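You operate a simulated robot arm through the tools that you are given. There is no shell and no other tool. Be economical: measure what you need, move in short steps, check, and stop when the job is done.

You are at the controls of a simulated robot arm. One attempt, no reset.

TASK
Dry and tape the washed post bracket, then stand it on the drying rack in place of the hinge half.
Fine: Dry it with the pad first and press the short strip down all along its foot; the hinge half goes into the wash tray. Put the pad back.

It is judged by the outcome, as a careful person would: the job done as asked, and still so three seconds after it is handed in. It fails if anything else is knocked over, pushed out of place, dropped, spilled or broken.

THE ROBOT
A 7-joint arm with a two-finger parallel gripper, fixed in place. Base frame: the origin is at the foot of the arm, x ahead of it, y to its left, z up. Readings come in m, rad, newtons and seconds.
With the tool pointing down near the work surface it reaches from about 0.22 to 0.74 m from the base axis. Its first joint turns from -2.897 to 2.897 rad. Payload 1.57 kg.
The tool frame sits at the grasp point between the pads (the TCP): z along the fingers, y along the line on which they close. The tips reach 0.03 m beyond it. The gripper opens to 0.11 m. The fingers are 0.024 m wide and 0.012 m thick; the gripper's body (0.048 by 0.112 m) begins 0.078 m behind the TCP.
Orientation is that of the tool frame in the base frame, as a unit quaternion [x, y, z, w]. With the fingers straight down and closing along the base's y, the tool's x points along the base's -x, its y along +y and its z along -z.

THE INTERFACE
- The arm moves only by the tool play_rows. Its argument "moves" is a list of rows, each a list of 3 entries, a list of its own where there are three numbers: the turn, a rotation vector about the base's x, y, z in rad, then the shift along the base's x, y, z in m, then the finger opening in m, from 0 to 0.11. In form: [[[rx, ry, rz], [tx, ty, tz], gripper], ...]. A call has 1 to 10 rows; each row shifts and turns the commanded pose from where the row before left it. Rows are played at 5 a second. More than 0.05 m and 0.15 rad between two rows, or a gripper value outside its range, and nothing of the call is played. Where a pose cannot be reached the arm comes as near as it can. A force on the tool above 90 N (or 10 N above the force at the start of the call, whichever is more), or a blocked arm, ends the call early, and 0.2 s more pass. The fingers move at their own pace (about 0.045 m/s each) and stop on an object; they squeeze with about 21 N. The grip force told is the motor's: it shows also when the fingers shut on nothing. Time passes only in rows, and 0.2 s behind the last, so rows that do not move let the fingers close. The reply holds the time, the measured pose of the TCP, the force on the tool along the base axes, the opening and the grip force, in the units named above and with some noise, with the torque about the TCP (base axes, N m) and any sound that the robot's microphone picked up, and new pictures: "views" is both (left out), scene, wrist or none.
- Cameras (640 x 400 px; columns grow to the right, rows downward): "scene" is fixed at [0.22, 0.5011, 1.6052]; the picture's right is [-0.94, -0.33, 0.00], its down [-0.23, 0.66, -0.71] and it looks along [0.24, -0.67, -0.70] (base axes); focal length 336 px, centre (320, 200). "wrist" rides on the gripper at [0.07, 0.016, -0.141] in the tool frame; the picture's right is [-0.23, 0.97, 0.00], its down [-0.86, -0.20, -0.48] and it looks along [-0.47, -0.11, 0.88] (tool axes); focal length 222 px, centre (320, 200). There is no depth. A picture from a camera that has moved, and an enlarged one, comes with that camera's place and axes in the base frame and with its lens.
- slide_trunk(by): slides the trunk up (or, below 0, down) by that many m; the arm rides with it, the base frame stays. It gives what a move gives, with no picture.
- inspect(camera, box): a new picture of the part [left, top, right, bottom] of that camera's present view, enlarged. The clock stands still meanwhile.
- finish_job(): hands the job in; it is judged then, once.

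Work in short steps. Places have to be worked out from the pictures, the camera data and where the tool is seen: move nearer, look again, correct. Check each grasp and each placing, and mend what went wrong. You have 120 turns and 200 pictures in all, those below and enlarged ones among them. Open the gripper and draw the arm clear of the work before you hand the job in, unless the task says otherwise; then end with one line.

The tools are called after "Call:" as a command line: name --argument value ..., lists and objects as JSON in quotes. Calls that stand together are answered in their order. play_rows: Moves the arm, as the interface text tells. Its arguments: {"type":"object","properties":{"moves":{"type":"array","items":{"type":"array"}},"views":{"type":"string","enum":["both","scene","wrist","none"]}},"required":["moves"]} The other tools are called the same way: slide_trunk (by) slides the trunk up or down; inspect (camera, box) takes an enlarged picture of a part of a camera's view; finish_job () hands the job in.

At the start:

```text
t: 0.0
ee_pos: [0.4372, -0.0526, 1.1896]
ee_rot: [-0.001, 1.0, 0.0, 0.0]
wrist_force: [0.8, -0.3, 0.6]
ft_torque: [-0.01, 0.05, 0.03]
grip_width: 0.1101
gripper_force: 0.2
trunk travel left (down, up): [-0.525, 0.065]
```

scene: 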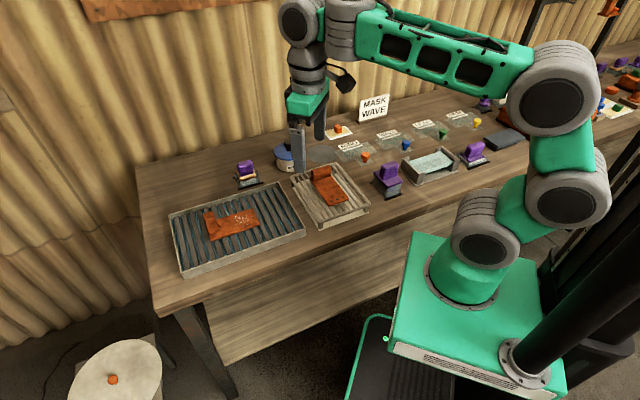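
wrist: 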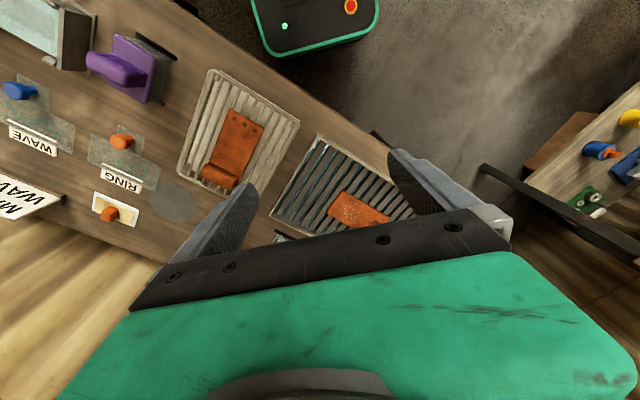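

I start by looking closely at the bench in the scene view.

Call:
inspect --camera "scene" --box '[140, 130, 380, 280]'

Call:
inspect --camera "scene" --box '[360, 80, 540, 210]'

Call:
inspect --camera "wrist" --box '[60, 20, 420, 245]'

```text
2.67 times, centred on (260, 205) of scene
camera zoom: at [0.22, 0.5011, 1.6052], right [-0.94, -0.33, 0.0], down [-0.23, 0.66, -0.71], along [0.24, -0.67, -0.7], focal length 896 px, centre (480, 187)
```

zoom: 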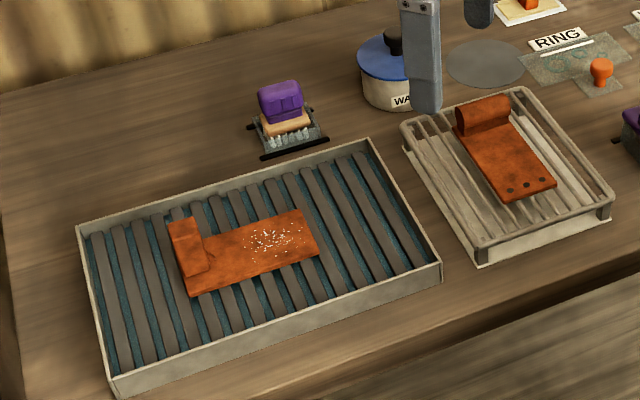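

```text
3.08 times, centred on (450, 145) of scene
camera zoom: at [0.22, 0.5011, 1.6052], right [-0.94, -0.33, 0.0], down [-0.23, 0.66, -0.71], along [0.24, -0.67, -0.7], focal length 1034 px, centre (-80, 369)
```

zoom: 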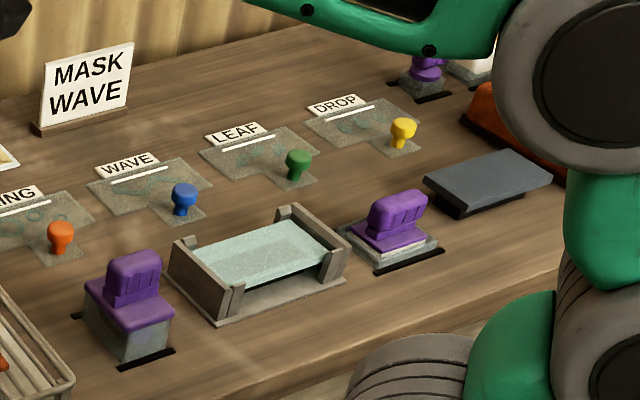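

```text
1.78 times, centred on (240, 132) of wrist
camera zoom: at [0.369, -0.0382, 1.3314], right [0.23, 0.97, 0.0], down [0.86, -0.2, 0.48], along [0.47, -0.11, -0.88], focal length 395 px, centre (462, 320)
```

zoom: 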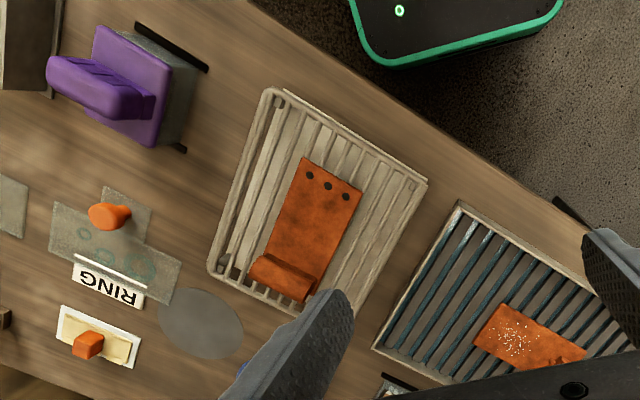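

Call:
inspect --camera "scene" --box '[440, 40, 640, 165]'

Call:
inspect --camera "scene" --box '[220, 110, 400, 222]'

```text
3.20 times, centred on (540, 102) of scene
camera zoom: at [0.22, 0.5011, 1.6052], right [-0.94, -0.33, 0.0], down [-0.23, 0.66, -0.71], along [0.24, -0.67, -0.7], focal length 1075 px, centre (-384, 512)
```

zoom: 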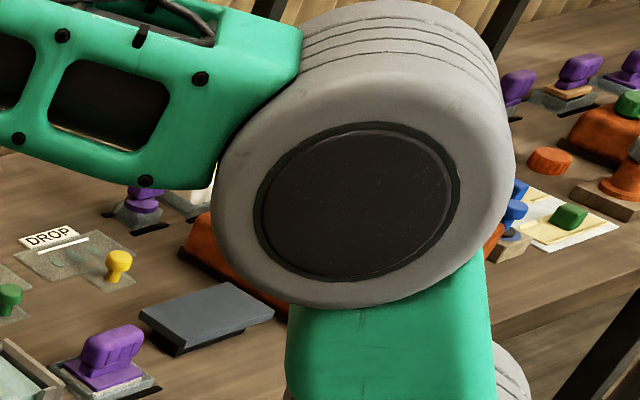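

```text
3.56 times, centred on (310, 166) of scene
camera zoom: at [0.22, 0.5011, 1.6052], right [-0.94, -0.33, 0.0], down [-0.23, 0.66, -0.71], along [0.24, -0.67, -0.7], focal length 1194 px, centre (356, 321)
```

zoom: 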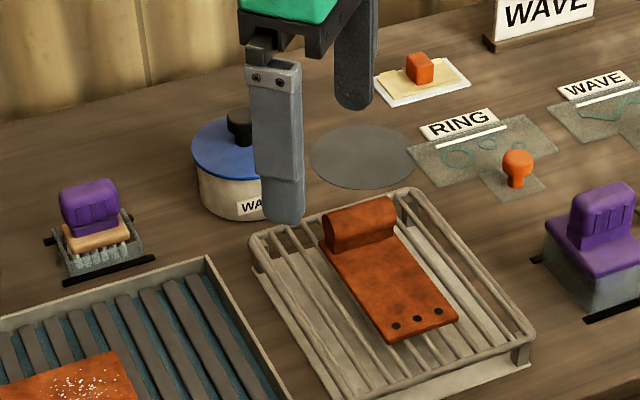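

I'll move over toward the middle of the bench to survey it with the wrist camera.

Call:
play_rows --moves '[[[0, 0, 0], [-0.02, -0.045, 0], 0.11], [[0, 0, 0], [-0.02, -0.045, 0], 0.11], [[0, 0, 0], [-0.02, -0.045, 0], 0.11], [[0, 0, 0], [-0.02, -0.045, 0], 0.11], [[0, 0, 0], [-0.02, -0.045, 0], 0.11]]'

```text
t: 1.2
ee_pos: [0.338, -0.2788, 1.1887]
ee_rot: [-0.001, 1.0, 0.0, 0.0]
wrist_force: [-0.1, -0.4, 0.4]
ft_torque: [-0.03, -0.01, 0.03]
grip_width: 0.11
gripper_force: 0.1
trunk travel left (down, up): [-0.525, 0.065]
camera wrist: at [0.269, -0.2644, 1.3297], right [0.23, 0.97, 0.0], down [0.86, -0.2, 0.48], along [0.47, -0.11, -0.88], focal length 222 px, centre (320, 200)
```

scene: 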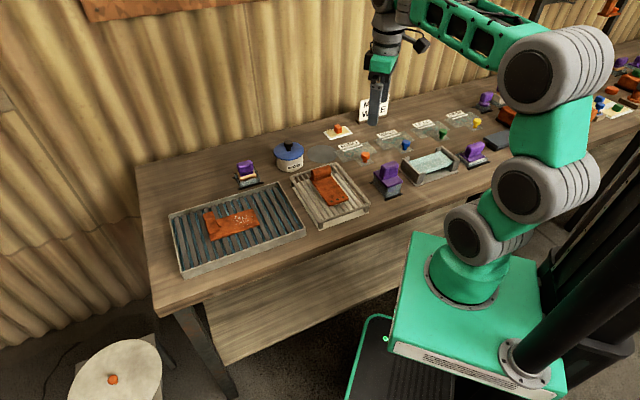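
wrist: 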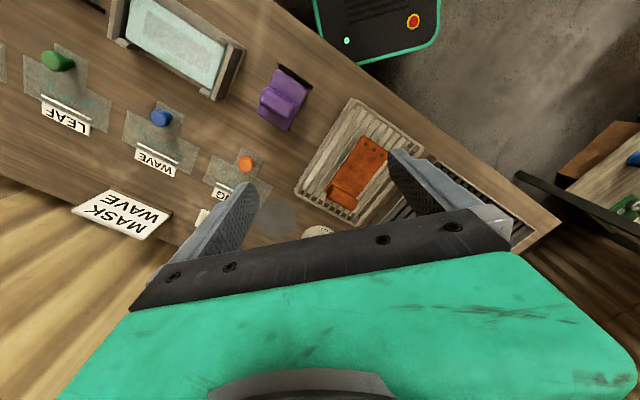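

I turn the tool about the vertical and shift toward the right part of the bench to see those stations.

Call:
play_rows --moves '[[[0, 0, -0.15], [-0.03, 0.01, 0], 0.11], [[0, 0, -0.15], [-0.03, 0.01, 0], 0.11], [[0, 0, -0.15], [-0.03, 0.01, 0], 0.11], [[0, 0, -0.15], [-0.03, 0.01, 0], 0.11], [[0, 0, -0.15], [-0.03, 0.01, 0], 0.11], [[0, 0, -0.15], [-0.02, 0, 0], 0.11], [[0, 0, -0.15], [-0.02, 0, 0], 0.11], [[0, 0, -0.15], [-0.02, 0, 0], 0.11]]'

```text
t: 3.0
ee_pos: [0.1153, -0.2327, 1.18]
ee_rot: [0.589, 0.808, 0.01, -0.014]
wrist_force: [0.9, -0.8, 0.3]
ft_torque: [-0.02, 0.03, -0.02]
grip_width: 0.1098
gripper_force: 0.0
trunk travel left (down, up): [-0.525, 0.065]
camera wrist: at [0.1117, -0.1664, 1.3237], right [1.0, 0.08, -0.01], down [0.08, -0.89, 0.45], along [0.03, -0.45, -0.89], focal length 222 px, centre (320, 200)
```

scene: 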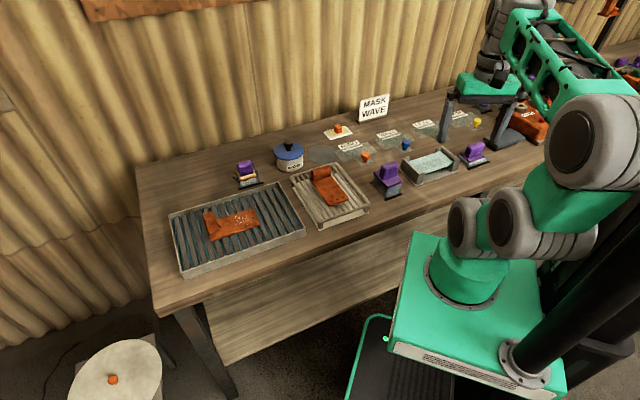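
wrist: 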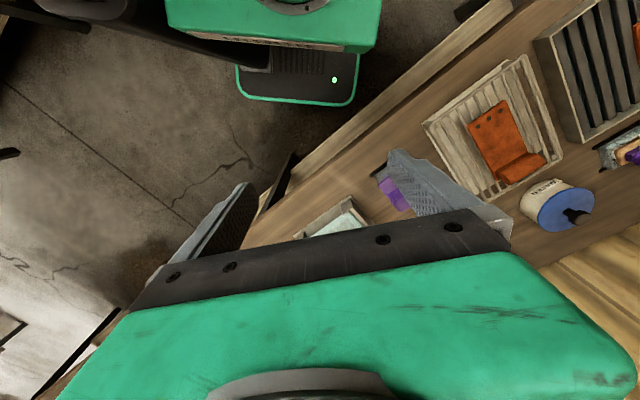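

The camera's clear view is straight below it, so I go back to the earlier orientation and place the camera above the right-hand stations.

Call:
play_rows --moves '[[[0, 0, 0.15], [0.02, -0.02, 0], 0.11], [[0, 0, 0.15], [0.02, -0.02, 0], 0.11], [[0, 0, 0.15], [0.02, -0.03, 0], 0.11], [[0, 0, 0.15], [0.02, -0.03, 0], 0.11], [[0, 0, 0.15], [0.01, -0.04, 0], 0.11], [[0, 0, 0.15], [0.01, -0.04, 0], 0.11], [[0, 0, 0.15], [0, -0.04, 0], 0.11], [[0, 0, 0.15], [0, -0.04, 0], 0.11]]' --views "wrist"

```text
t: 4.8
ee_pos: [0.2276, -0.4908, 1.191]
ee_rot: [-0.001, 1.0, 0.0, 0.0]
wrist_force: [-0.6, 0.4, 0.2]
ft_torque: [0.02, 0.04, 0.0]
grip_width: 0.11
gripper_force: 0.0
trunk travel left (down, up): [-0.525, 0.065]
camera wrist: at [0.1583, -0.4753, 1.333], right [0.22, 0.97, 0.0], down [0.86, -0.2, 0.48], along [0.47, -0.11, -0.88], focal length 222 px, centre (320, 200)
```

wrist: 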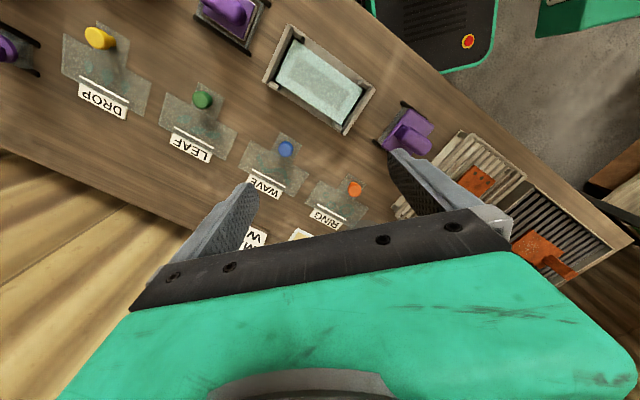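

Call:
inspect --camera "wrist" --box '[0, 0, 320, 200]'

Call:
inspect --camera "wrist" --box '[240, 10, 480, 160]'

```text
2.00 times, centred on (160, 100) of wrist
camera zoom: at [0.1583, -0.4753, 1.333], right [0.22, 0.97, 0.0], down [0.86, -0.2, 0.48], along [0.47, -0.11, -0.88], focal length 444 px, centre (640, 400)
```

zoom: 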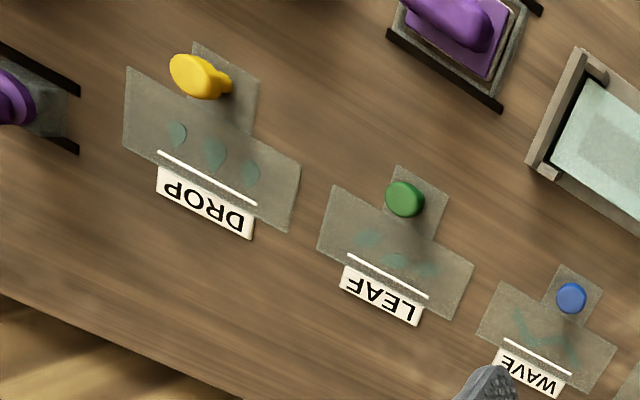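

```text
2.67 times, centred on (360, 85) of wrist
camera zoom: at [0.1583, -0.4753, 1.333], right [0.22, 0.97, 0.0], down [0.86, -0.2, 0.48], along [0.47, -0.11, -0.88], focal length 592 px, centre (213, 507)
```

zoom: 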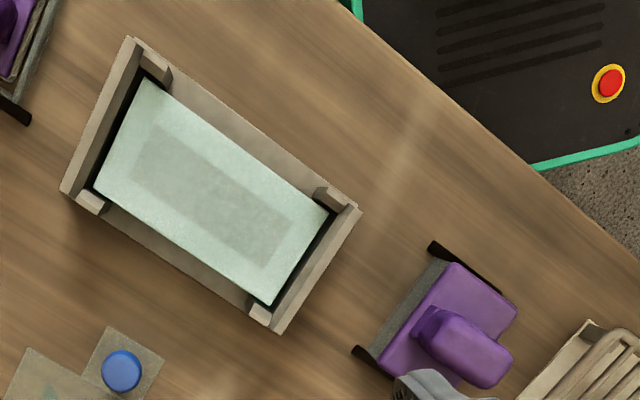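

I turn the tool so the camera rides on the far (−y) side, and move toward the tile with the orange knob behind the ring mask.

Call:
play_rows --moves '[[[0, 0, 0.15], [0.02, 0.005, 0], 0.11], [[0, 0, 0.15], [0.02, 0.005, 0], 0.11], [[0, 0, 0.15], [0.025, 0.005, 0], 0.11], [[0, 0, 0.15], [0.025, 0.005, 0], 0.11], [[0, 0, 0.15], [0.025, 0.005, 0], 0.11], [[0, 0, 0.15], [0.025, 0.005, 0], 0.11], [[0, 0, 0.15], [0.025, 0.005, 0], 0.11], [[0, 0, 0.15], [0.025, 0.005, 0], 0.11], [[0, 0, 0.15], [0.025, 0.005, 0], 0.11], [[0, 0, 0.15], [0.025, 0, 0], 0.11]]' --views "both"

```text
t: 7.0
ee_pos: [0.4673, -0.4441, 1.189]
ee_rot: [-0.683, 0.73, 0.0, 0.0]
wrist_force: [0.4, 0.2, 0.1]
ft_torque: [-0.02, 0.0, 0.02]
grip_width: 0.1098
gripper_force: 0.1
trunk travel left (down, up): [-0.525, 0.065]
camera wrist: at [0.4485, -0.5139, 1.331], right [-0.96, 0.29, 0.0], down [0.26, 0.84, 0.48], along [0.14, 0.46, -0.88], focal length 222 px, centre (320, 200)
```

scene: 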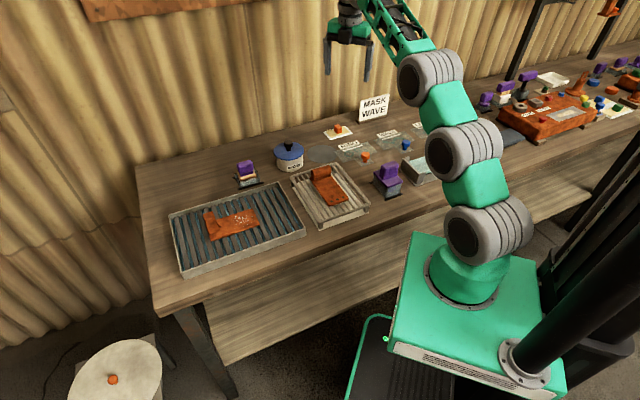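
wrist: 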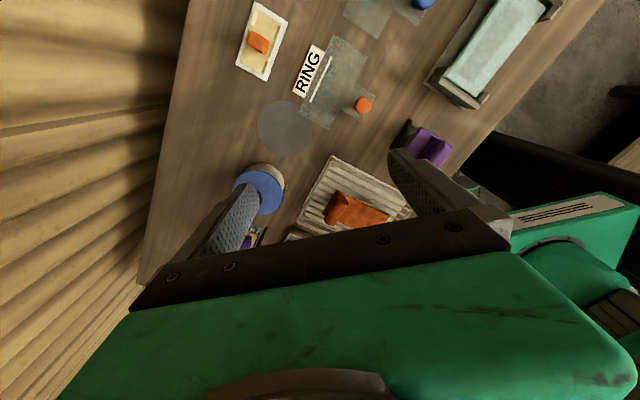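

Call:
inspect --camera "wrist" --box '[220, 0, 380, 100]'

Call:
inspect --camera "scene" --box '[460, 40, 640, 152]'

Call:
inspect --camera "scene" --box '[0, 300, 200, 400]'

```text
4.00 times, centred on (300, 50) of wrist
camera zoom: at [0.4485, -0.5139, 1.331], right [-0.96, 0.29, 0.0], down [0.26, 0.84, 0.48], along [0.14, 0.46, -0.88], focal length 888 px, centre (400, 800)
```

zoom: 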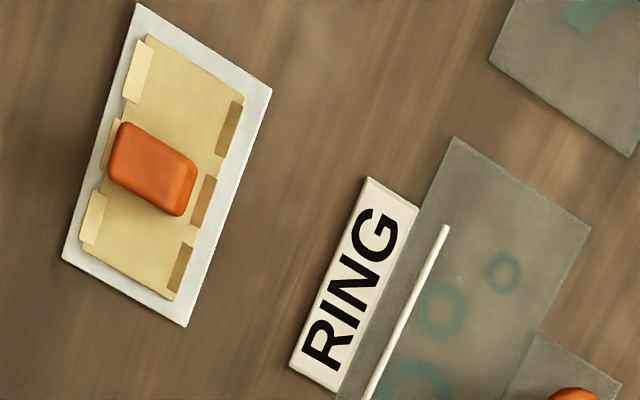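

```text
3.56 times, centred on (550, 96) of scene
camera zoom: at [0.22, 0.5011, 1.6052], right [-0.94, -0.33, 0.0], down [-0.23, 0.66, -0.71], along [0.24, -0.67, -0.7], focal length 1194 px, centre (-498, 570)
```

zoom: 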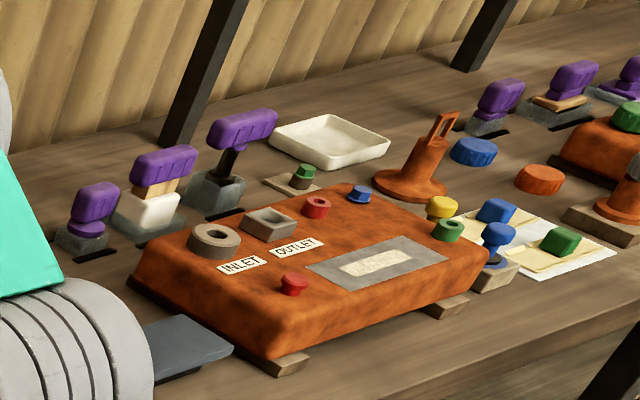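

```text
3.20 times, centred on (100, 350) of scene
camera zoom: at [0.22, 0.5011, 1.6052], right [-0.94, -0.33, 0.0], down [-0.23, 0.66, -0.71], along [0.24, -0.67, -0.7], focal length 1075 px, centre (1024, -280)
```

zoom: 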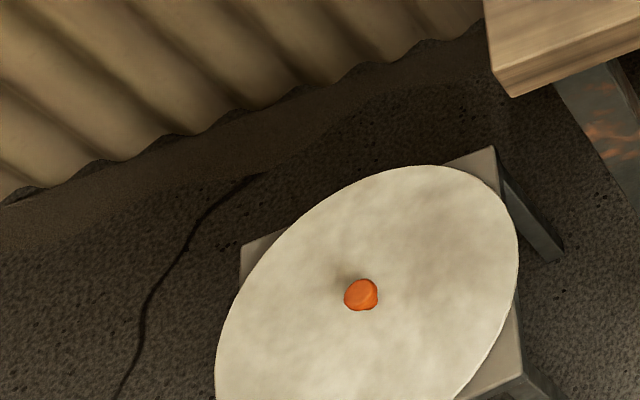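

The near tile holds a cream tape piece with an orange grip. Another bench showed at the left (+y) in the first wrist picture; I go look there.

Call:
play_rows --moves '[[[0, 0, -0.15], [0.01, 0.048, 0], 0.11], [[0, 0, -0.15], [0.01, 0.048, 0], 0.11], [[0, 0, -0.15], [0.01, 0.048, 0], 0.11], [[0, 0, -0.15], [0.01, 0.048, 0], 0.11], [[0, 0, -0.15], [0.01, 0.048, 0], 0.11], [[0, 0, -0.15], [0.01, 0.048, 0], 0.11], [[0, 0, -0.15], [0, 0.05, 0], 0.11], [[0, 0, -0.15], [0, 0.05, 0], 0.11], [[0, 0, -0.15], [0, 0.05, 0], 0.11], [[0, 0, -0.15], [0, 0.05, 0], 0.11]]' --views "none"

Call:
play_rows --moves '[[[0, 0, -0.15], [0, 0.048, 0], 0.11], [[0, 0, -0.15], [0, 0.048, 0], 0.11], [[0, 0, -0.15], [0, 0.048, 0], 0.11], [[0, 0, -0.15], [0, 0.048, 0], 0.11], [[0, 0, -0.15], [0, 0.048, 0], 0.11], [[0, 0, -0.15], [0, 0.048, 0], 0.11], [[0, 0, -0.15], [0, 0.05, 0], 0.11]]' --views "both"

```text
t: 9.2
ee_pos: [0.5266, 0.0456, 1.19]
ee_rot: [0.001, 1.0, 0.001, 0.0]
wrist_force: [-0.3, 0.7, 0.1]
ft_torque: [-0.02, 0.01, 0.02]
grip_width: 0.1099
gripper_force: 0.0
trunk travel left (down, up): [-0.525, 0.065]
```

```text
t: 10.8
ee_pos: [0.5294, 0.3822, 1.1884]
ee_rot: [0.502, 0.865, -0.002, 0.0]
wrist_force: [1.0, -0.3, 0.4]
ft_torque: [0.03, 0.01, -0.02]
grip_width: 0.1098
gripper_force: 0.2
trunk travel left (down, up): [-0.525, 0.065]
camera wrist: at [0.5102, 0.4498, 1.3282], right [0.96, 0.29, 0.0], down [0.25, -0.84, 0.48], along [0.14, -0.46, -0.88], focal length 222 px, centre (320, 200)
```

scene: 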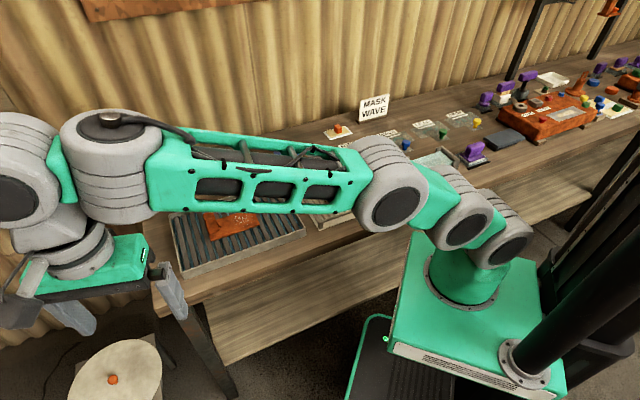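
wrist: 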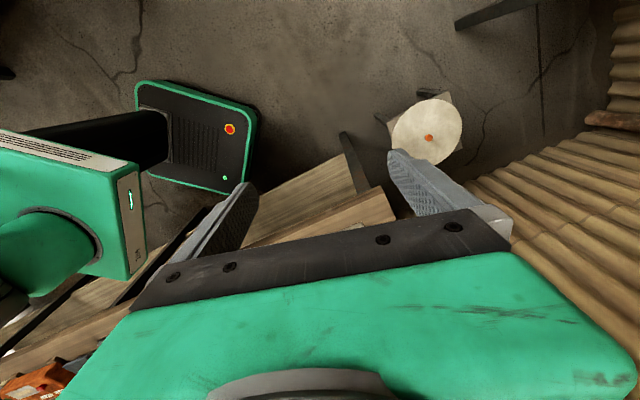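

Nothing useful within reach there. I go back to look closely at the purple-handled tools to tell which is the pad.

Call:
play_rows --moves '[[[0, 0, 0.15], [-0.01, -0.05, 0], 0.11], [[0, 0, 0.15], [-0.01, -0.05, 0], 0.11], [[0, 0, 0.15], [-0.01, -0.05, 0], 0.11], [[0, 0, 0.15], [-0.01, -0.05, 0], 0.11], [[0, 0, 0.15], [-0.01, -0.05, 0], 0.11], [[0, 0, 0.15], [-0.01, -0.05, 0], 0.11], [[0, 0, 0.15], [-0.01, -0.05, 0], 0.11], [[0, 0, 0], [-0.01, -0.05, 0], 0.11], [[0, 0, 0], [-0.02, -0.05, 0], 0.11], [[0, 0, 0], [-0.02, -0.05, 0], 0.11]]' --views "none"

Call:
play_rows --moves '[[[0, 0, 0], [-0.03, -0.04, 0], 0.11], [[0, 0, 0], [-0.04, -0.03, 0], 0.11], [[0, 0, 0], [-0.04, -0.03, -0.02], 0.11], [[0, 0, 0], [-0.04, -0.03, -0.02], 0.11], [[0, 0, 0], [-0.03, -0.03, -0.02], 0.11], [[0, 0, 0], [-0.03, -0.03, -0.02], 0.11], [[0, 0, 0], [-0.02, -0.04, -0.02], 0.11]]' --views "wrist"

```text
refused: row 1 steps farther than a row can; nothing moved
```

```text
refused: row 3 steps farther than a row can; nothing moved
```

Step norm must stay ≤ 0.05; redo with smaller steps.

Call:
play_rows --moves '[[[0, 0, 0.15], [-0.01, -0.048, 0], 0.11], [[0, 0, 0.15], [-0.01, -0.048, 0], 0.11], [[0, 0, 0.15], [-0.01, -0.048, 0], 0.11], [[0, 0, 0.15], [-0.01, -0.048, 0], 0.11], [[0, 0, 0.15], [-0.01, -0.048, 0], 0.11], [[0, 0, 0.15], [-0.01, -0.048, 0], 0.11], [[0, 0, 0.15], [-0.01, -0.048, 0], 0.11], [[0, 0, 0], [-0.01, -0.048, 0], 0.11], [[0, 0, 0], [-0.01, -0.048, 0], 0.11], [[0, 0, 0], [-0.01, -0.048, 0], 0.11]]' --views "none"

Call:
play_rows --moves '[[[0, 0, 0], [-0.03, -0.039, 0], 0.11], [[0, 0, 0], [-0.03, -0.039, 0], 0.11], [[0, 0, 0], [-0.03, -0.039, 0], 0.11], [[0, 0, 0], [-0.02, -0.039, 0], 0.11], [[0, 0, 0], [-0.02, -0.039, -0.02], 0.11], [[0, 0, 0], [-0.02, -0.039, -0.02], 0.11], [[0, 0, 0], [-0.02, -0.039, -0.02], 0.11], [[0, 0, 0], [0, -0.02, -0.03], 0.11]]' --views "wrist"

```text
t: 13.0
ee_pos: [0.4285, -0.0976, 1.1927]
ee_rot: [0.0, 1.0, 0.0, 0.0]
wrist_force: [-1.0, -0.2, -0.2]
ft_torque: [0.0, -0.01, -0.04]
grip_width: 0.1099
gripper_force: 0.1
trunk travel left (down, up): [-0.525, 0.065]
```

```text
t: 14.8
ee_pos: [0.2571, -0.3912, 1.0989]
ee_rot: [0.0, 1.0, 0.0, -0.001]
wrist_force: [-0.2, -0.5, -0.8]
ft_torque: [0.03, -0.04, 0.0]
grip_width: 0.1099
gripper_force: 0.1
trunk travel left (down, up): [-0.525, 0.065]
camera wrist: at [0.1884, -0.3762, 1.241], right [0.23, 0.97, 0.0], down [0.85, -0.2, 0.48], along [0.47, -0.11, -0.88], focal length 222 px, centre (320, 200)
```

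wrist: 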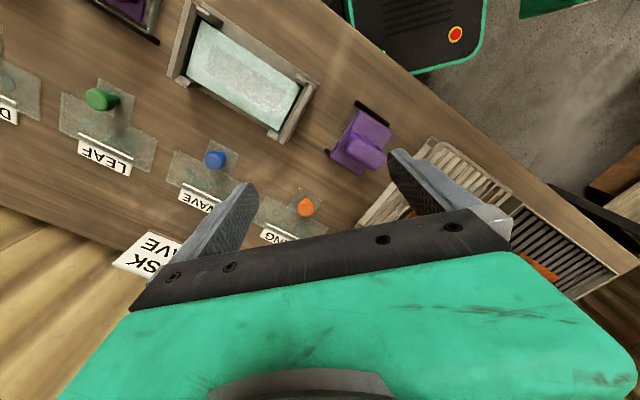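

Call:
inspect --camera "wrist" --box '[290, 70, 450, 170]'

Call:
inspect --camera "scene" --box '[360, 130, 520, 230]'

Call:
inspect --camera "scene" --box '[210, 130, 310, 193]'

```text
4.00 times, centred on (370, 120) of wrist
camera zoom: at [0.1884, -0.3762, 1.241], right [0.23, 0.97, 0.0], down [0.85, -0.2, 0.48], along [0.47, -0.11, -0.88], focal length 888 px, centre (120, 520)
```

zoom: 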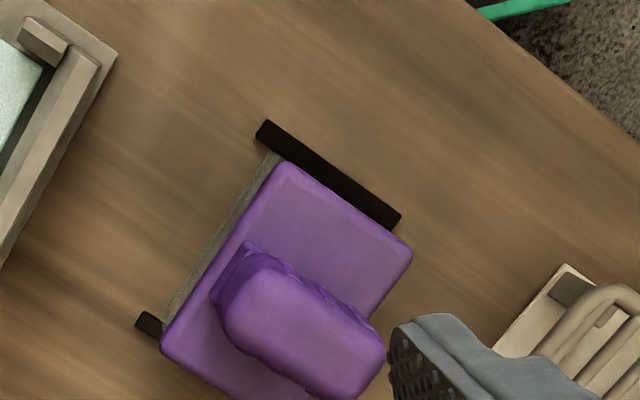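

```text
4.00 times, centred on (440, 180) of scene
camera zoom: at [0.22, 0.5011, 1.6052], right [-0.94, -0.33, 0.0], down [-0.23, 0.66, -0.71], along [0.24, -0.67, -0.7], focal length 1344 px, centre (-160, 280)
```

zoom: 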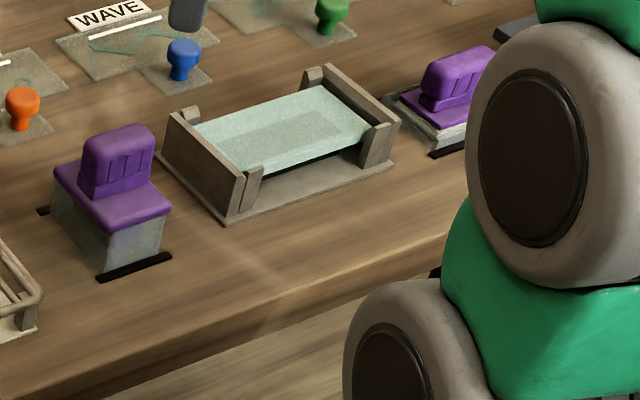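

```text
6.35 times, centred on (260, 162) of scene
camera zoom: at [0.22, 0.5011, 1.6052], right [-0.94, -0.33, 0.0], down [-0.23, 0.66, -0.71], along [0.24, -0.67, -0.7], focal length 2133 px, centre (701, 444)
```

zoom: 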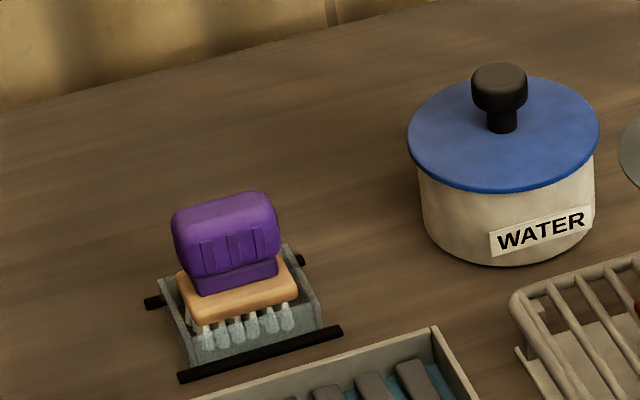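

I move over the rightmost purple tool for a close look.

Call:
play_rows --moves '[[[0, 0, 0], [-0.03, -0.03, 0], 0.11], [[0, 0, 0], [-0.03, -0.03, 0], 0.11], [[0, 0, 0], [-0.03, -0.03, 0], 0.11], [[0, 0, 0], [-0.03, -0.03, 0], 0.11], [[0, 0, 0], [-0.02, -0.03, 0], 0.11]]' --views "wrist"

Call:
inspect --camera "wrist" --box '[200, 0, 440, 150]'

Call:
inspect --camera "wrist" --box '[0, 0, 320, 200]'

```text
t: 16.0
ee_pos: [0.1151, -0.5426, 1.1021]
ee_rot: [0.001, 1.0, 0.0, 0.0]
wrist_force: [0.1, -0.4, 0.3]
ft_torque: [0.01, 0.0, -0.01]
grip_width: 0.1102
gripper_force: 0.1
trunk travel left (down, up): [-0.525, 0.065]
camera wrist: at [0.0472, -0.5272, 1.2429], right [0.23, 0.97, 0.0], down [0.86, -0.2, 0.48], along [0.47, -0.11, -0.88], focal length 222 px, centre (320, 200)
```

wrist: 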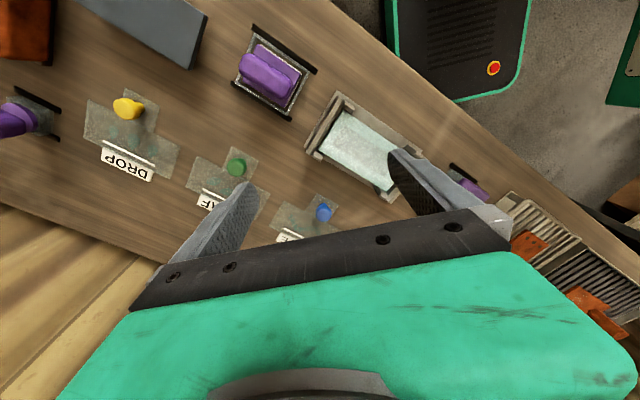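

```text
2.67 times, centred on (320, 75) of wrist
camera zoom: at [0.0472, -0.5272, 1.2429], right [0.23, 0.97, 0.0], down [0.86, -0.2, 0.48], along [0.47, -0.11, -0.88], focal length 592 px, centre (320, 533)
```

zoom: 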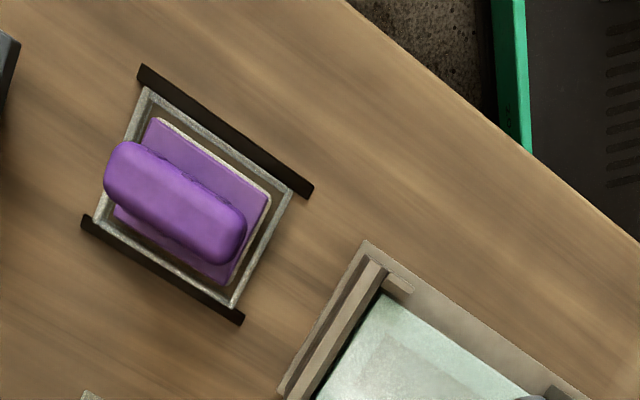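

```text
2.00 times, centred on (160, 100) of wrist
camera zoom: at [0.0472, -0.5272, 1.2429], right [0.23, 0.97, 0.0], down [0.86, -0.2, 0.48], along [0.47, -0.11, -0.88], focal length 444 px, centre (640, 400)
```

zoom: 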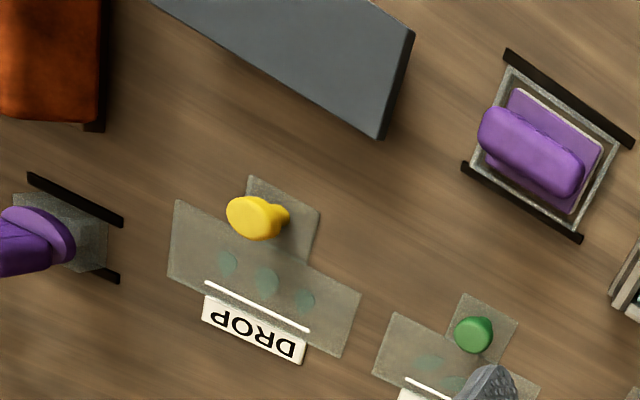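

The rightmost one carries a thin cream felt under its plate. To tell it from the one beside the rack, I tilt for a low look at the latter.

Call:
play_rows --moves '[[[0.0936, -0.109, 0], [0.012, 0.018, 0], 0.11], [[0.0936, -0.109, 0], [0.012, 0.018, 0], 0.11], [[0.0936, -0.109, 0], [0.012, 0.018, -0.01], 0.11], [[0.0936, -0.109, 0], [0.012, 0.018, -0.01], 0.11], [[0.0936, -0.109, 0], [0.012, 0.018, -0.01], 0.11]]' --views "wrist"

```text
t: 17.2
ee_pos: [0.186, -0.3774, 0.9965]
ee_rot: [-0.001, 0.936, 0.228, 0.268]
wrist_force: [-0.1, 0.5, -0.7]
ft_torque: [-0.05, 0.04, -0.04]
grip_width: 0.1104
gripper_force: 0.0
out of reach, approached as far as the arm can: row 1, 2, 3, 4
trunk travel left (down, up): [-0.525, 0.065]
camera wrist: at [0.0549, -0.4161, 1.0748], right [0.08, 0.85, 0.53], down [0.52, -0.49, 0.7], along [0.85, 0.22, -0.47], focal length 222 px, centre (320, 200)
```

wrist: 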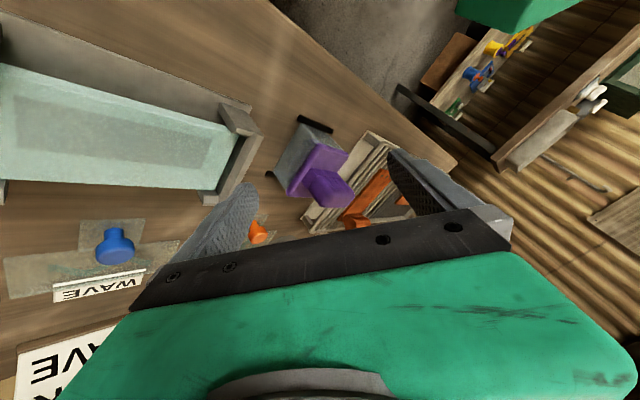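

Call:
inspect --camera "wrist" --box '[250, 90, 410, 240]'

Call:
inspect --camera "wrist" --box '[400, 0, 640, 170]'

```text
2.67 times, centred on (330, 165) of wrist
camera zoom: at [0.0549, -0.4161, 1.0748], right [0.08, 0.85, 0.53], down [0.52, -0.49, 0.7], along [0.85, 0.22, -0.47], focal length 592 px, centre (293, 293)
```

zoom: 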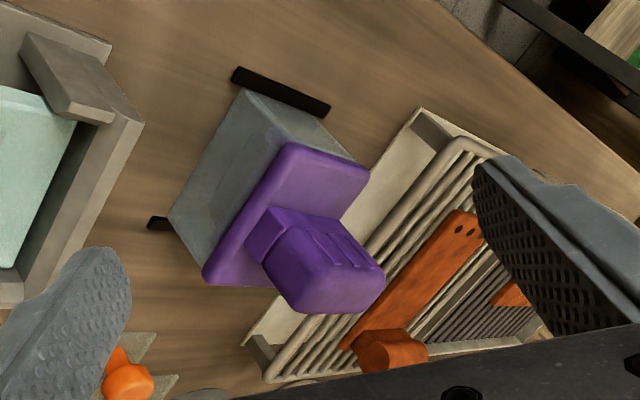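

```text
2.35 times, centred on (520, 85) of wrist
camera zoom: at [0.0549, -0.4161, 1.0748], right [0.08, 0.85, 0.53], down [0.52, -0.49, 0.7], along [0.85, 0.22, -0.47], focal length 523 px, centre (-151, 471)
```

zoom: 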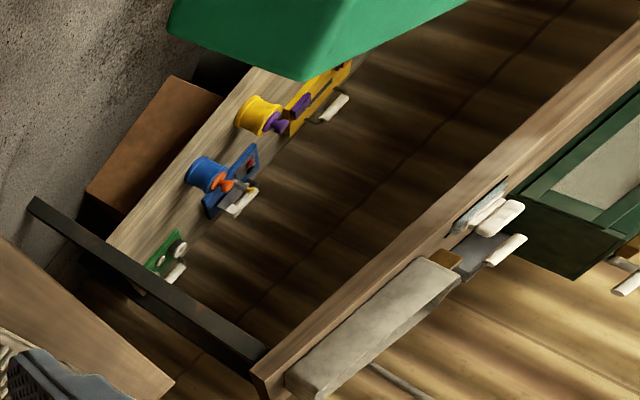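

The tall-holder tool is something deeper; the thin-felt one is the pad. I straighten up and go to look at the bracket in the wash tray.

Call:
play_rows --moves '[[[0, 0, 0], [0, 0, 0.04], 0.11], [[-0.0936, 0.109, 0], [0, 0, 0.03], 0.11], [[-0.0936, 0.109, 0], [0, 0, 0.03], 0.11], [[-0.0936, 0.109, 0], [0, 0, 0.03], 0.11], [[-0.0936, 0.109, 0], [0.02, 0, 0], 0.11], [[-0.0936, 0.109, 0], [0.02, 0, 0], 0.11]]' --views "none"

```text
t: 18.6
ee_pos: [0.228, -0.3766, 1.1126]
ee_rot: [-0.001, 1.0, 0.0, 0.001]
wrist_force: [-0.7, -0.1, -0.4]
ft_torque: [0.02, -0.04, 0.0]
grip_width: 0.1099
gripper_force: 0.1
out of reach, approached as far as the arm can: row 1
trunk travel left (down, up): [-0.525, 0.065]
```

Call:
play_rows --moves '[[[0, 0, 0], [0.02, 0.035, 0.02], 0.11], [[0, 0, 0], [0.03, 0.035, 0.01], 0.11], [[0, 0, 0], [0.035, 0.033, 0], 0.11], [[0, 0, 0], [0.035, 0.033, 0], 0.11], [[0, 0, 0], [0.035, 0.033, 0], 0.11], [[0, 0, 0], [0.035, 0.033, 0], 0.11], [[0, 0, 0], [0.035, 0.033, 0], 0.11], [[0, 0, 0], [0.035, 0.033, 0], 0.11], [[0, 0, 0], [0.035, 0.033, 0], 0.11], [[0, 0, 0], [0.035, 0.033, 0], 0.11]]' --views "none"

Call:
play_rows --moves '[[[0, 0, 0], [0.04, 0.02, -0.02], 0.11], [[0, 0, 0], [0.04, 0, -0.02], 0.11], [[0, 0, 0], [0.02, 0, -0.02], 0.11]]' --views "wrist"

```text
t: 20.8
ee_pos: [0.5569, -0.0442, 1.1437]
ee_rot: [0.0, 1.0, -0.001, -0.001]
wrist_force: [1.2, 0.1, 0.1]
ft_torque: [-0.02, -0.01, 0.0]
grip_width: 0.1098
gripper_force: 0.1
trunk travel left (down, up): [-0.525, 0.065]
```

```text
t: 21.6
ee_pos: [0.6579, -0.0252, 1.0854]
ee_rot: [0.0, 1.0, 0.0, 0.0]
wrist_force: [0.3, 0.0, 1.1]
ft_torque: [0.01, 0.0, -0.01]
grip_width: 0.1101
gripper_force: 0.0
trunk travel left (down, up): [-0.525, 0.065]
camera wrist: at [0.5904, -0.0108, 1.2265], right [0.23, 0.97, 0.0], down [0.85, -0.2, 0.48], along [0.47, -0.11, -0.88], focal length 222 px, centre (320, 200)
```

wrist: 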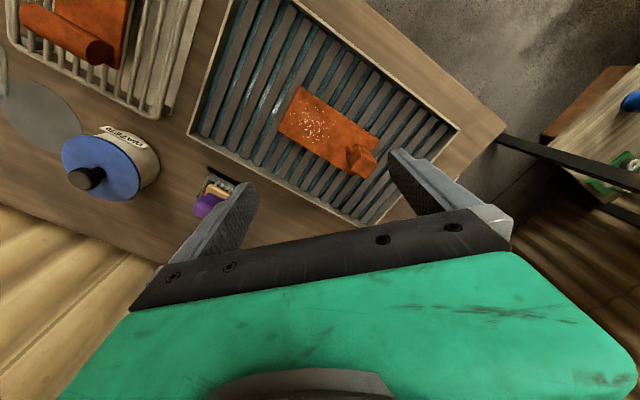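

Call:
inspect --camera "wrist" --box '[240, 60, 430, 180]'

Call:
inspect --camera "scene" --box '[160, 170, 320, 270]'

Call:
inspect --camera "wrist" --box '[0, 0, 240, 150]'

```text
3.33 times, centred on (335, 120) of wrist
camera zoom: at [0.5904, -0.0108, 1.2265], right [0.23, 0.97, 0.0], down [0.85, -0.2, 0.48], along [0.47, -0.11, -0.88], focal length 740 px, centre (270, 467)
```

zoom: 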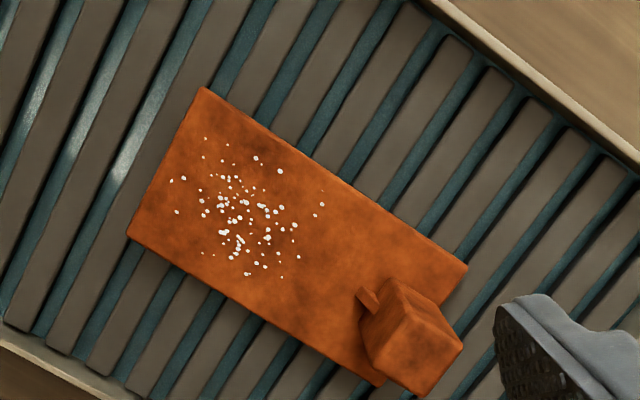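

```text
4.00 times, centred on (240, 220) of scene
camera zoom: at [0.22, 0.5011, 1.6052], right [-0.94, -0.33, 0.0], down [-0.23, 0.66, -0.71], along [0.24, -0.67, -0.7], focal length 1344 px, centre (640, 120)
```

zoom: 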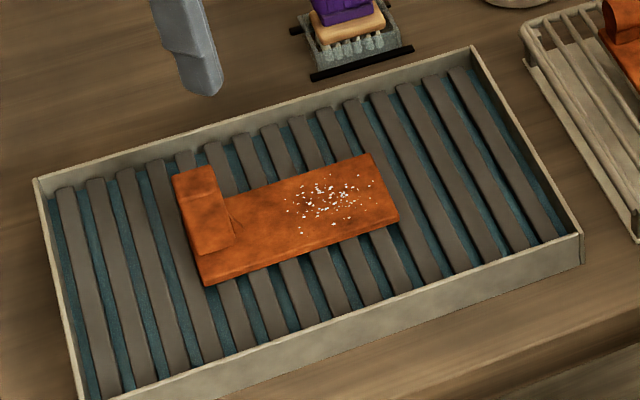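

```text
2.67 times, centred on (120, 75) of wrist
camera zoom: at [0.5904, -0.0108, 1.2265], right [0.23, 0.97, 0.0], down [0.85, -0.2, 0.48], along [0.47, -0.11, -0.88], focal length 592 px, centre (853, 533)
```

zoom: 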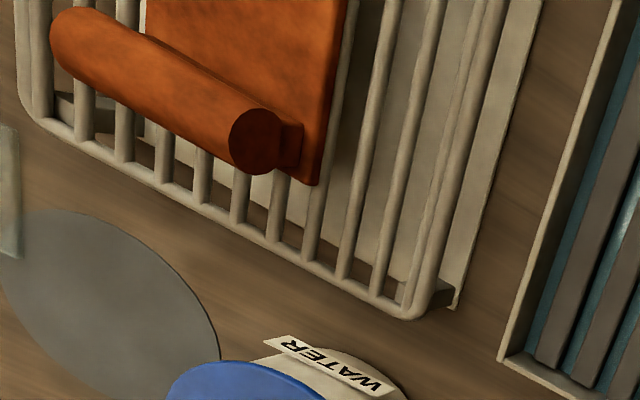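

The bracket lies with its flat foot up (wet patch visible) and its post stub at the far-left end; its long axis is about 45° in the base frame, same as the pad handle. I travel to the pad at about (0.03, −0.594), yawing by +0.81 rad.

Call:
play_rows --moves '[[[0, 0, 0.081], [-0.034, -0.03, 0.01], 0.11], [[0, 0, 0.081], [-0.034, -0.03, 0.01], 0.11], [[0, 0, 0.081], [-0.034, -0.03, 0], 0.11], [[0, 0, 0.081], [-0.034, -0.03, 0], 0.11], [[0, 0, 0.081], [-0.034, -0.03, 0], 0.11], [[0, 0, 0.081], [-0.034, -0.03, 0], 0.11], [[0, 0, 0.081], [-0.034, -0.03, 0], 0.11], [[0, 0, 0.081], [-0.034, -0.03, 0], 0.11], [[0, 0, 0.081], [-0.034, -0.03, 0], 0.11], [[0, 0, 0.081], [-0.034, -0.03, 0], 0.11]]' --views "none"

Call:
play_rows --moves '[[[0, 0, 0], [-0.032, -0.03, 0], 0.11], [[0, 0, 0], [-0.032, -0.03, 0], 0.11], [[0, 0, 0], [-0.032, -0.03, 0], 0.11], [[0, 0, 0], [-0.032, -0.03, 0], 0.11], [[0, 0, 0], [-0.032, -0.03, 0], 0.11], [[0, 0, 0], [-0.032, -0.03, 0], 0.11], [[0, 0, 0], [-0.032, -0.03, 0], 0.11], [[0, 0, 0], [-0.032, -0.03, -0.01], 0.11], [[0, 0, 0], [-0.03, -0.03, -0.02], 0.11]]' --views "both"

```text
t: 23.8
ee_pos: [0.3168, -0.3261, 1.103]
ee_rot: [-0.395, 0.919, 0.0, 0.001]
wrist_force: [0.2, 0.1, 0.4]
ft_torque: [0.02, -0.02, 0.02]
grip_width: 0.1098
gripper_force: 0.1
trunk travel left (down, up): [-0.525, 0.065]
```

```text
t: 25.8
ee_pos: [0.0307, -0.5946, 1.0743]
ee_rot: [-0.394, 0.919, 0.0, 0.0]
wrist_force: [0.3, 0.7, 0.4]
ft_torque: [-0.02, -0.03, -0.02]
grip_width: 0.11
gripper_force: 0.1
trunk travel left (down, up): [-0.525, 0.065]
camera wrist: at [-0.028, -0.6343, 1.2155], right [-0.55, 0.84, 0.0], down [0.73, 0.48, 0.48], along [0.4, 0.26, -0.88], focal length 222 px, centre (320, 200)
```

scene: 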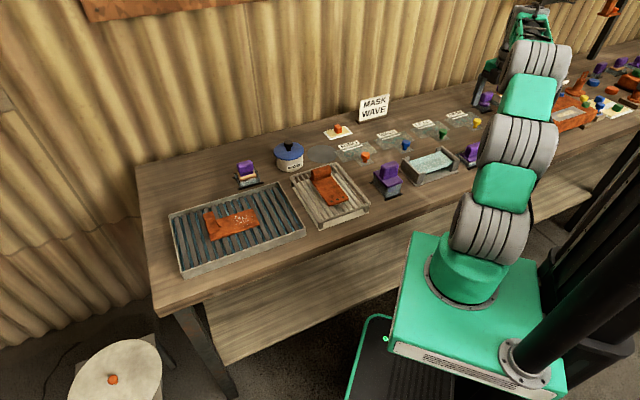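
wrist: 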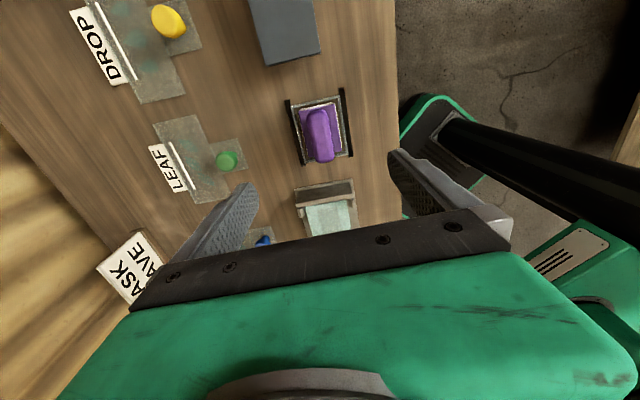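

Call:
inspect --camera "wrist" --box '[260, 70, 388, 190]'

```text
3.33 times, centred on (324, 130) of wrist
camera zoom: at [-0.028, -0.6343, 1.2155], right [-0.55, 0.84, 0.0], down [0.73, 0.48, 0.48], along [0.4, 0.26, -0.88], focal length 740 px, centre (307, 433)
```

zoom: 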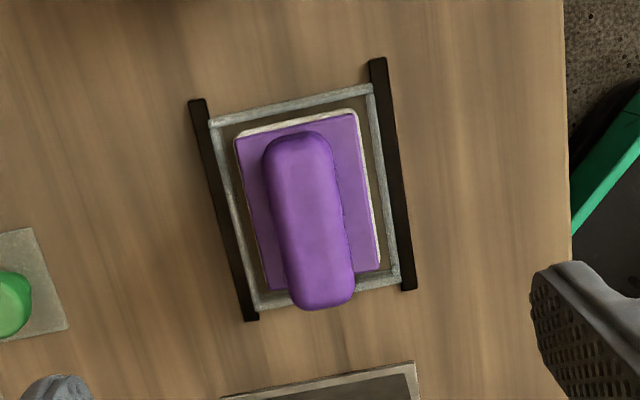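

The handle is at about (0.029, −0.598); I fine-tune yaw and descend halfway, with the opening reduced.

Call:
play_rows --moves '[[[0, 0, -0.03], [-0.002, -0.003, -0.04], 0.08], [[0, 0, 0], [0, 0, -0.04], 0.08], [[0, 0, 0], [0, 0, -0.04], 0.08]]' --views "both"

Call:
inspect --camera "scene" --box '[430, 100, 540, 180]'

Call:
inspect --camera "wrist" --box '[240, 80, 440, 230]'

```text
t: 26.6
ee_pos: [0.0279, -0.5958, 0.9547]
ee_rot: [-0.381, 0.925, 0.0, 0.0]
wrist_force: [-0.2, -0.6, -0.3]
ft_torque: [0.01, -0.02, 0.03]
grip_width: 0.0803
gripper_force: 0.0
trunk travel left (down, up): [-0.525, 0.065]
camera wrist: at [-0.032, -0.6341, 1.0958], right [-0.52, 0.85, 0.0], down [0.75, 0.46, 0.48], along [0.41, 0.25, -0.88], focal length 222 px, centre (320, 200)
```

scene: 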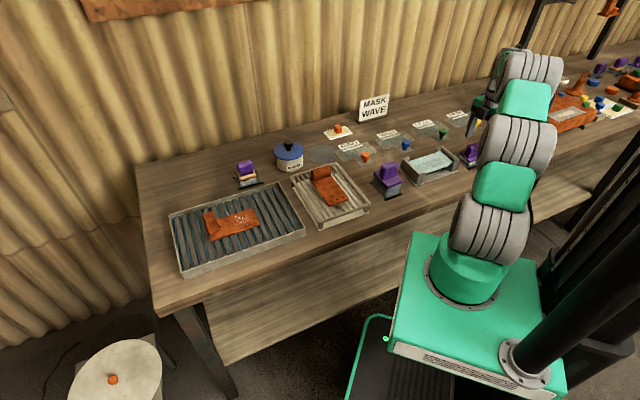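
wrist: 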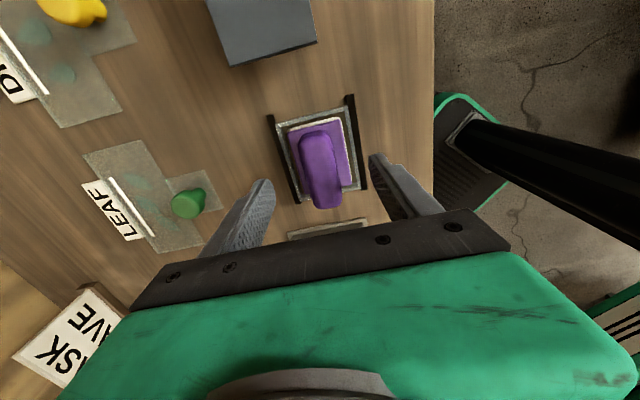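

```text
5.00 times, centred on (485, 140) of scene
camera zoom: at [0.22, 0.5011, 1.6052], right [-0.94, -0.33, 0.0], down [-0.23, 0.66, -0.71], along [0.24, -0.67, -0.7], focal length 1680 px, centre (-505, 500)
```

zoom: 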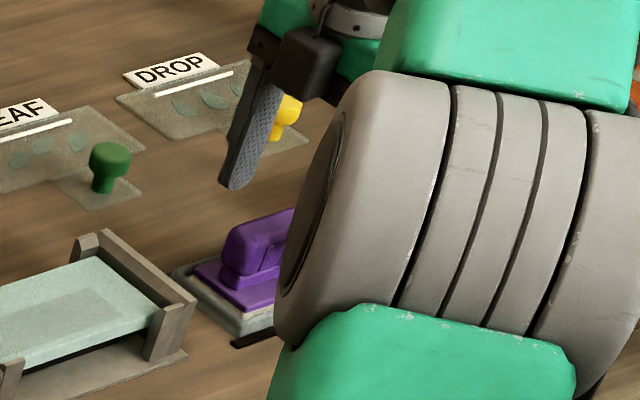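

```text
2.67 times, centred on (340, 155) of wrist
camera zoom: at [-0.032, -0.6341, 1.0958], right [-0.52, 0.85, 0.0], down [0.75, 0.46, 0.48], along [0.41, 0.25, -0.88], focal length 592 px, centre (267, 320)
```

zoom: 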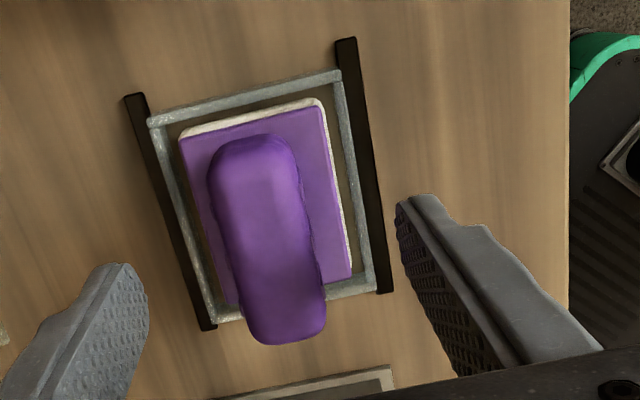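

Aligned with the handle; plate top ≈ 0.88, handle top ≈ 0.92. I descend to TCP ≈ 0.918 and close.

Call:
play_rows --moves '[[[0, 0, 0], [0.001, -0.001, -0.02], 0.08], [[0, 0, 0], [0, 0, -0.016], 0.08], [[0, 0, 0], [0, 0, 0], 0.0], [[0, 0, 0], [0, 0, 0], 0.0], [[0, 0, 0], [0, 0, 0], 0.0], [[0, 0, 0], [0, 0, 0], 0.0]]' --views "wrist"

```text
t: 28.0
ee_pos: [0.0302, -0.5971, 0.9182]
ee_rot: [-0.381, 0.925, 0.0, 0.0]
wrist_force: [-0.2, 0.8, 0.1]
ft_torque: [0.04, 0.0, -0.03]
grip_width: 0.0277
gripper_force: 21.2
trunk travel left (down, up): [-0.525, 0.065]
camera wrist: at [-0.03, -0.6362, 1.0594], right [-0.52, 0.85, 0.0], down [0.75, 0.46, 0.48], along [0.41, 0.25, -0.88], focal length 222 px, centre (320, 200)
```

wrist: 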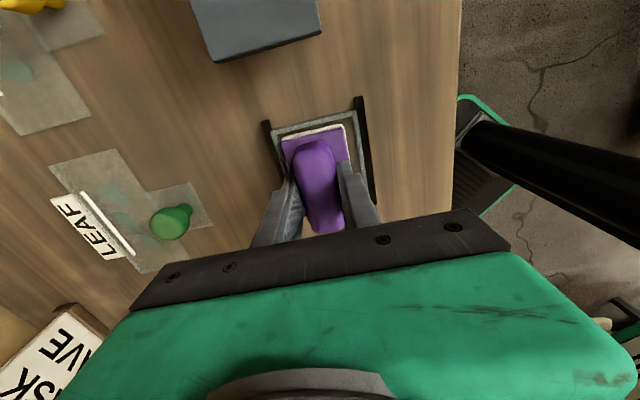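

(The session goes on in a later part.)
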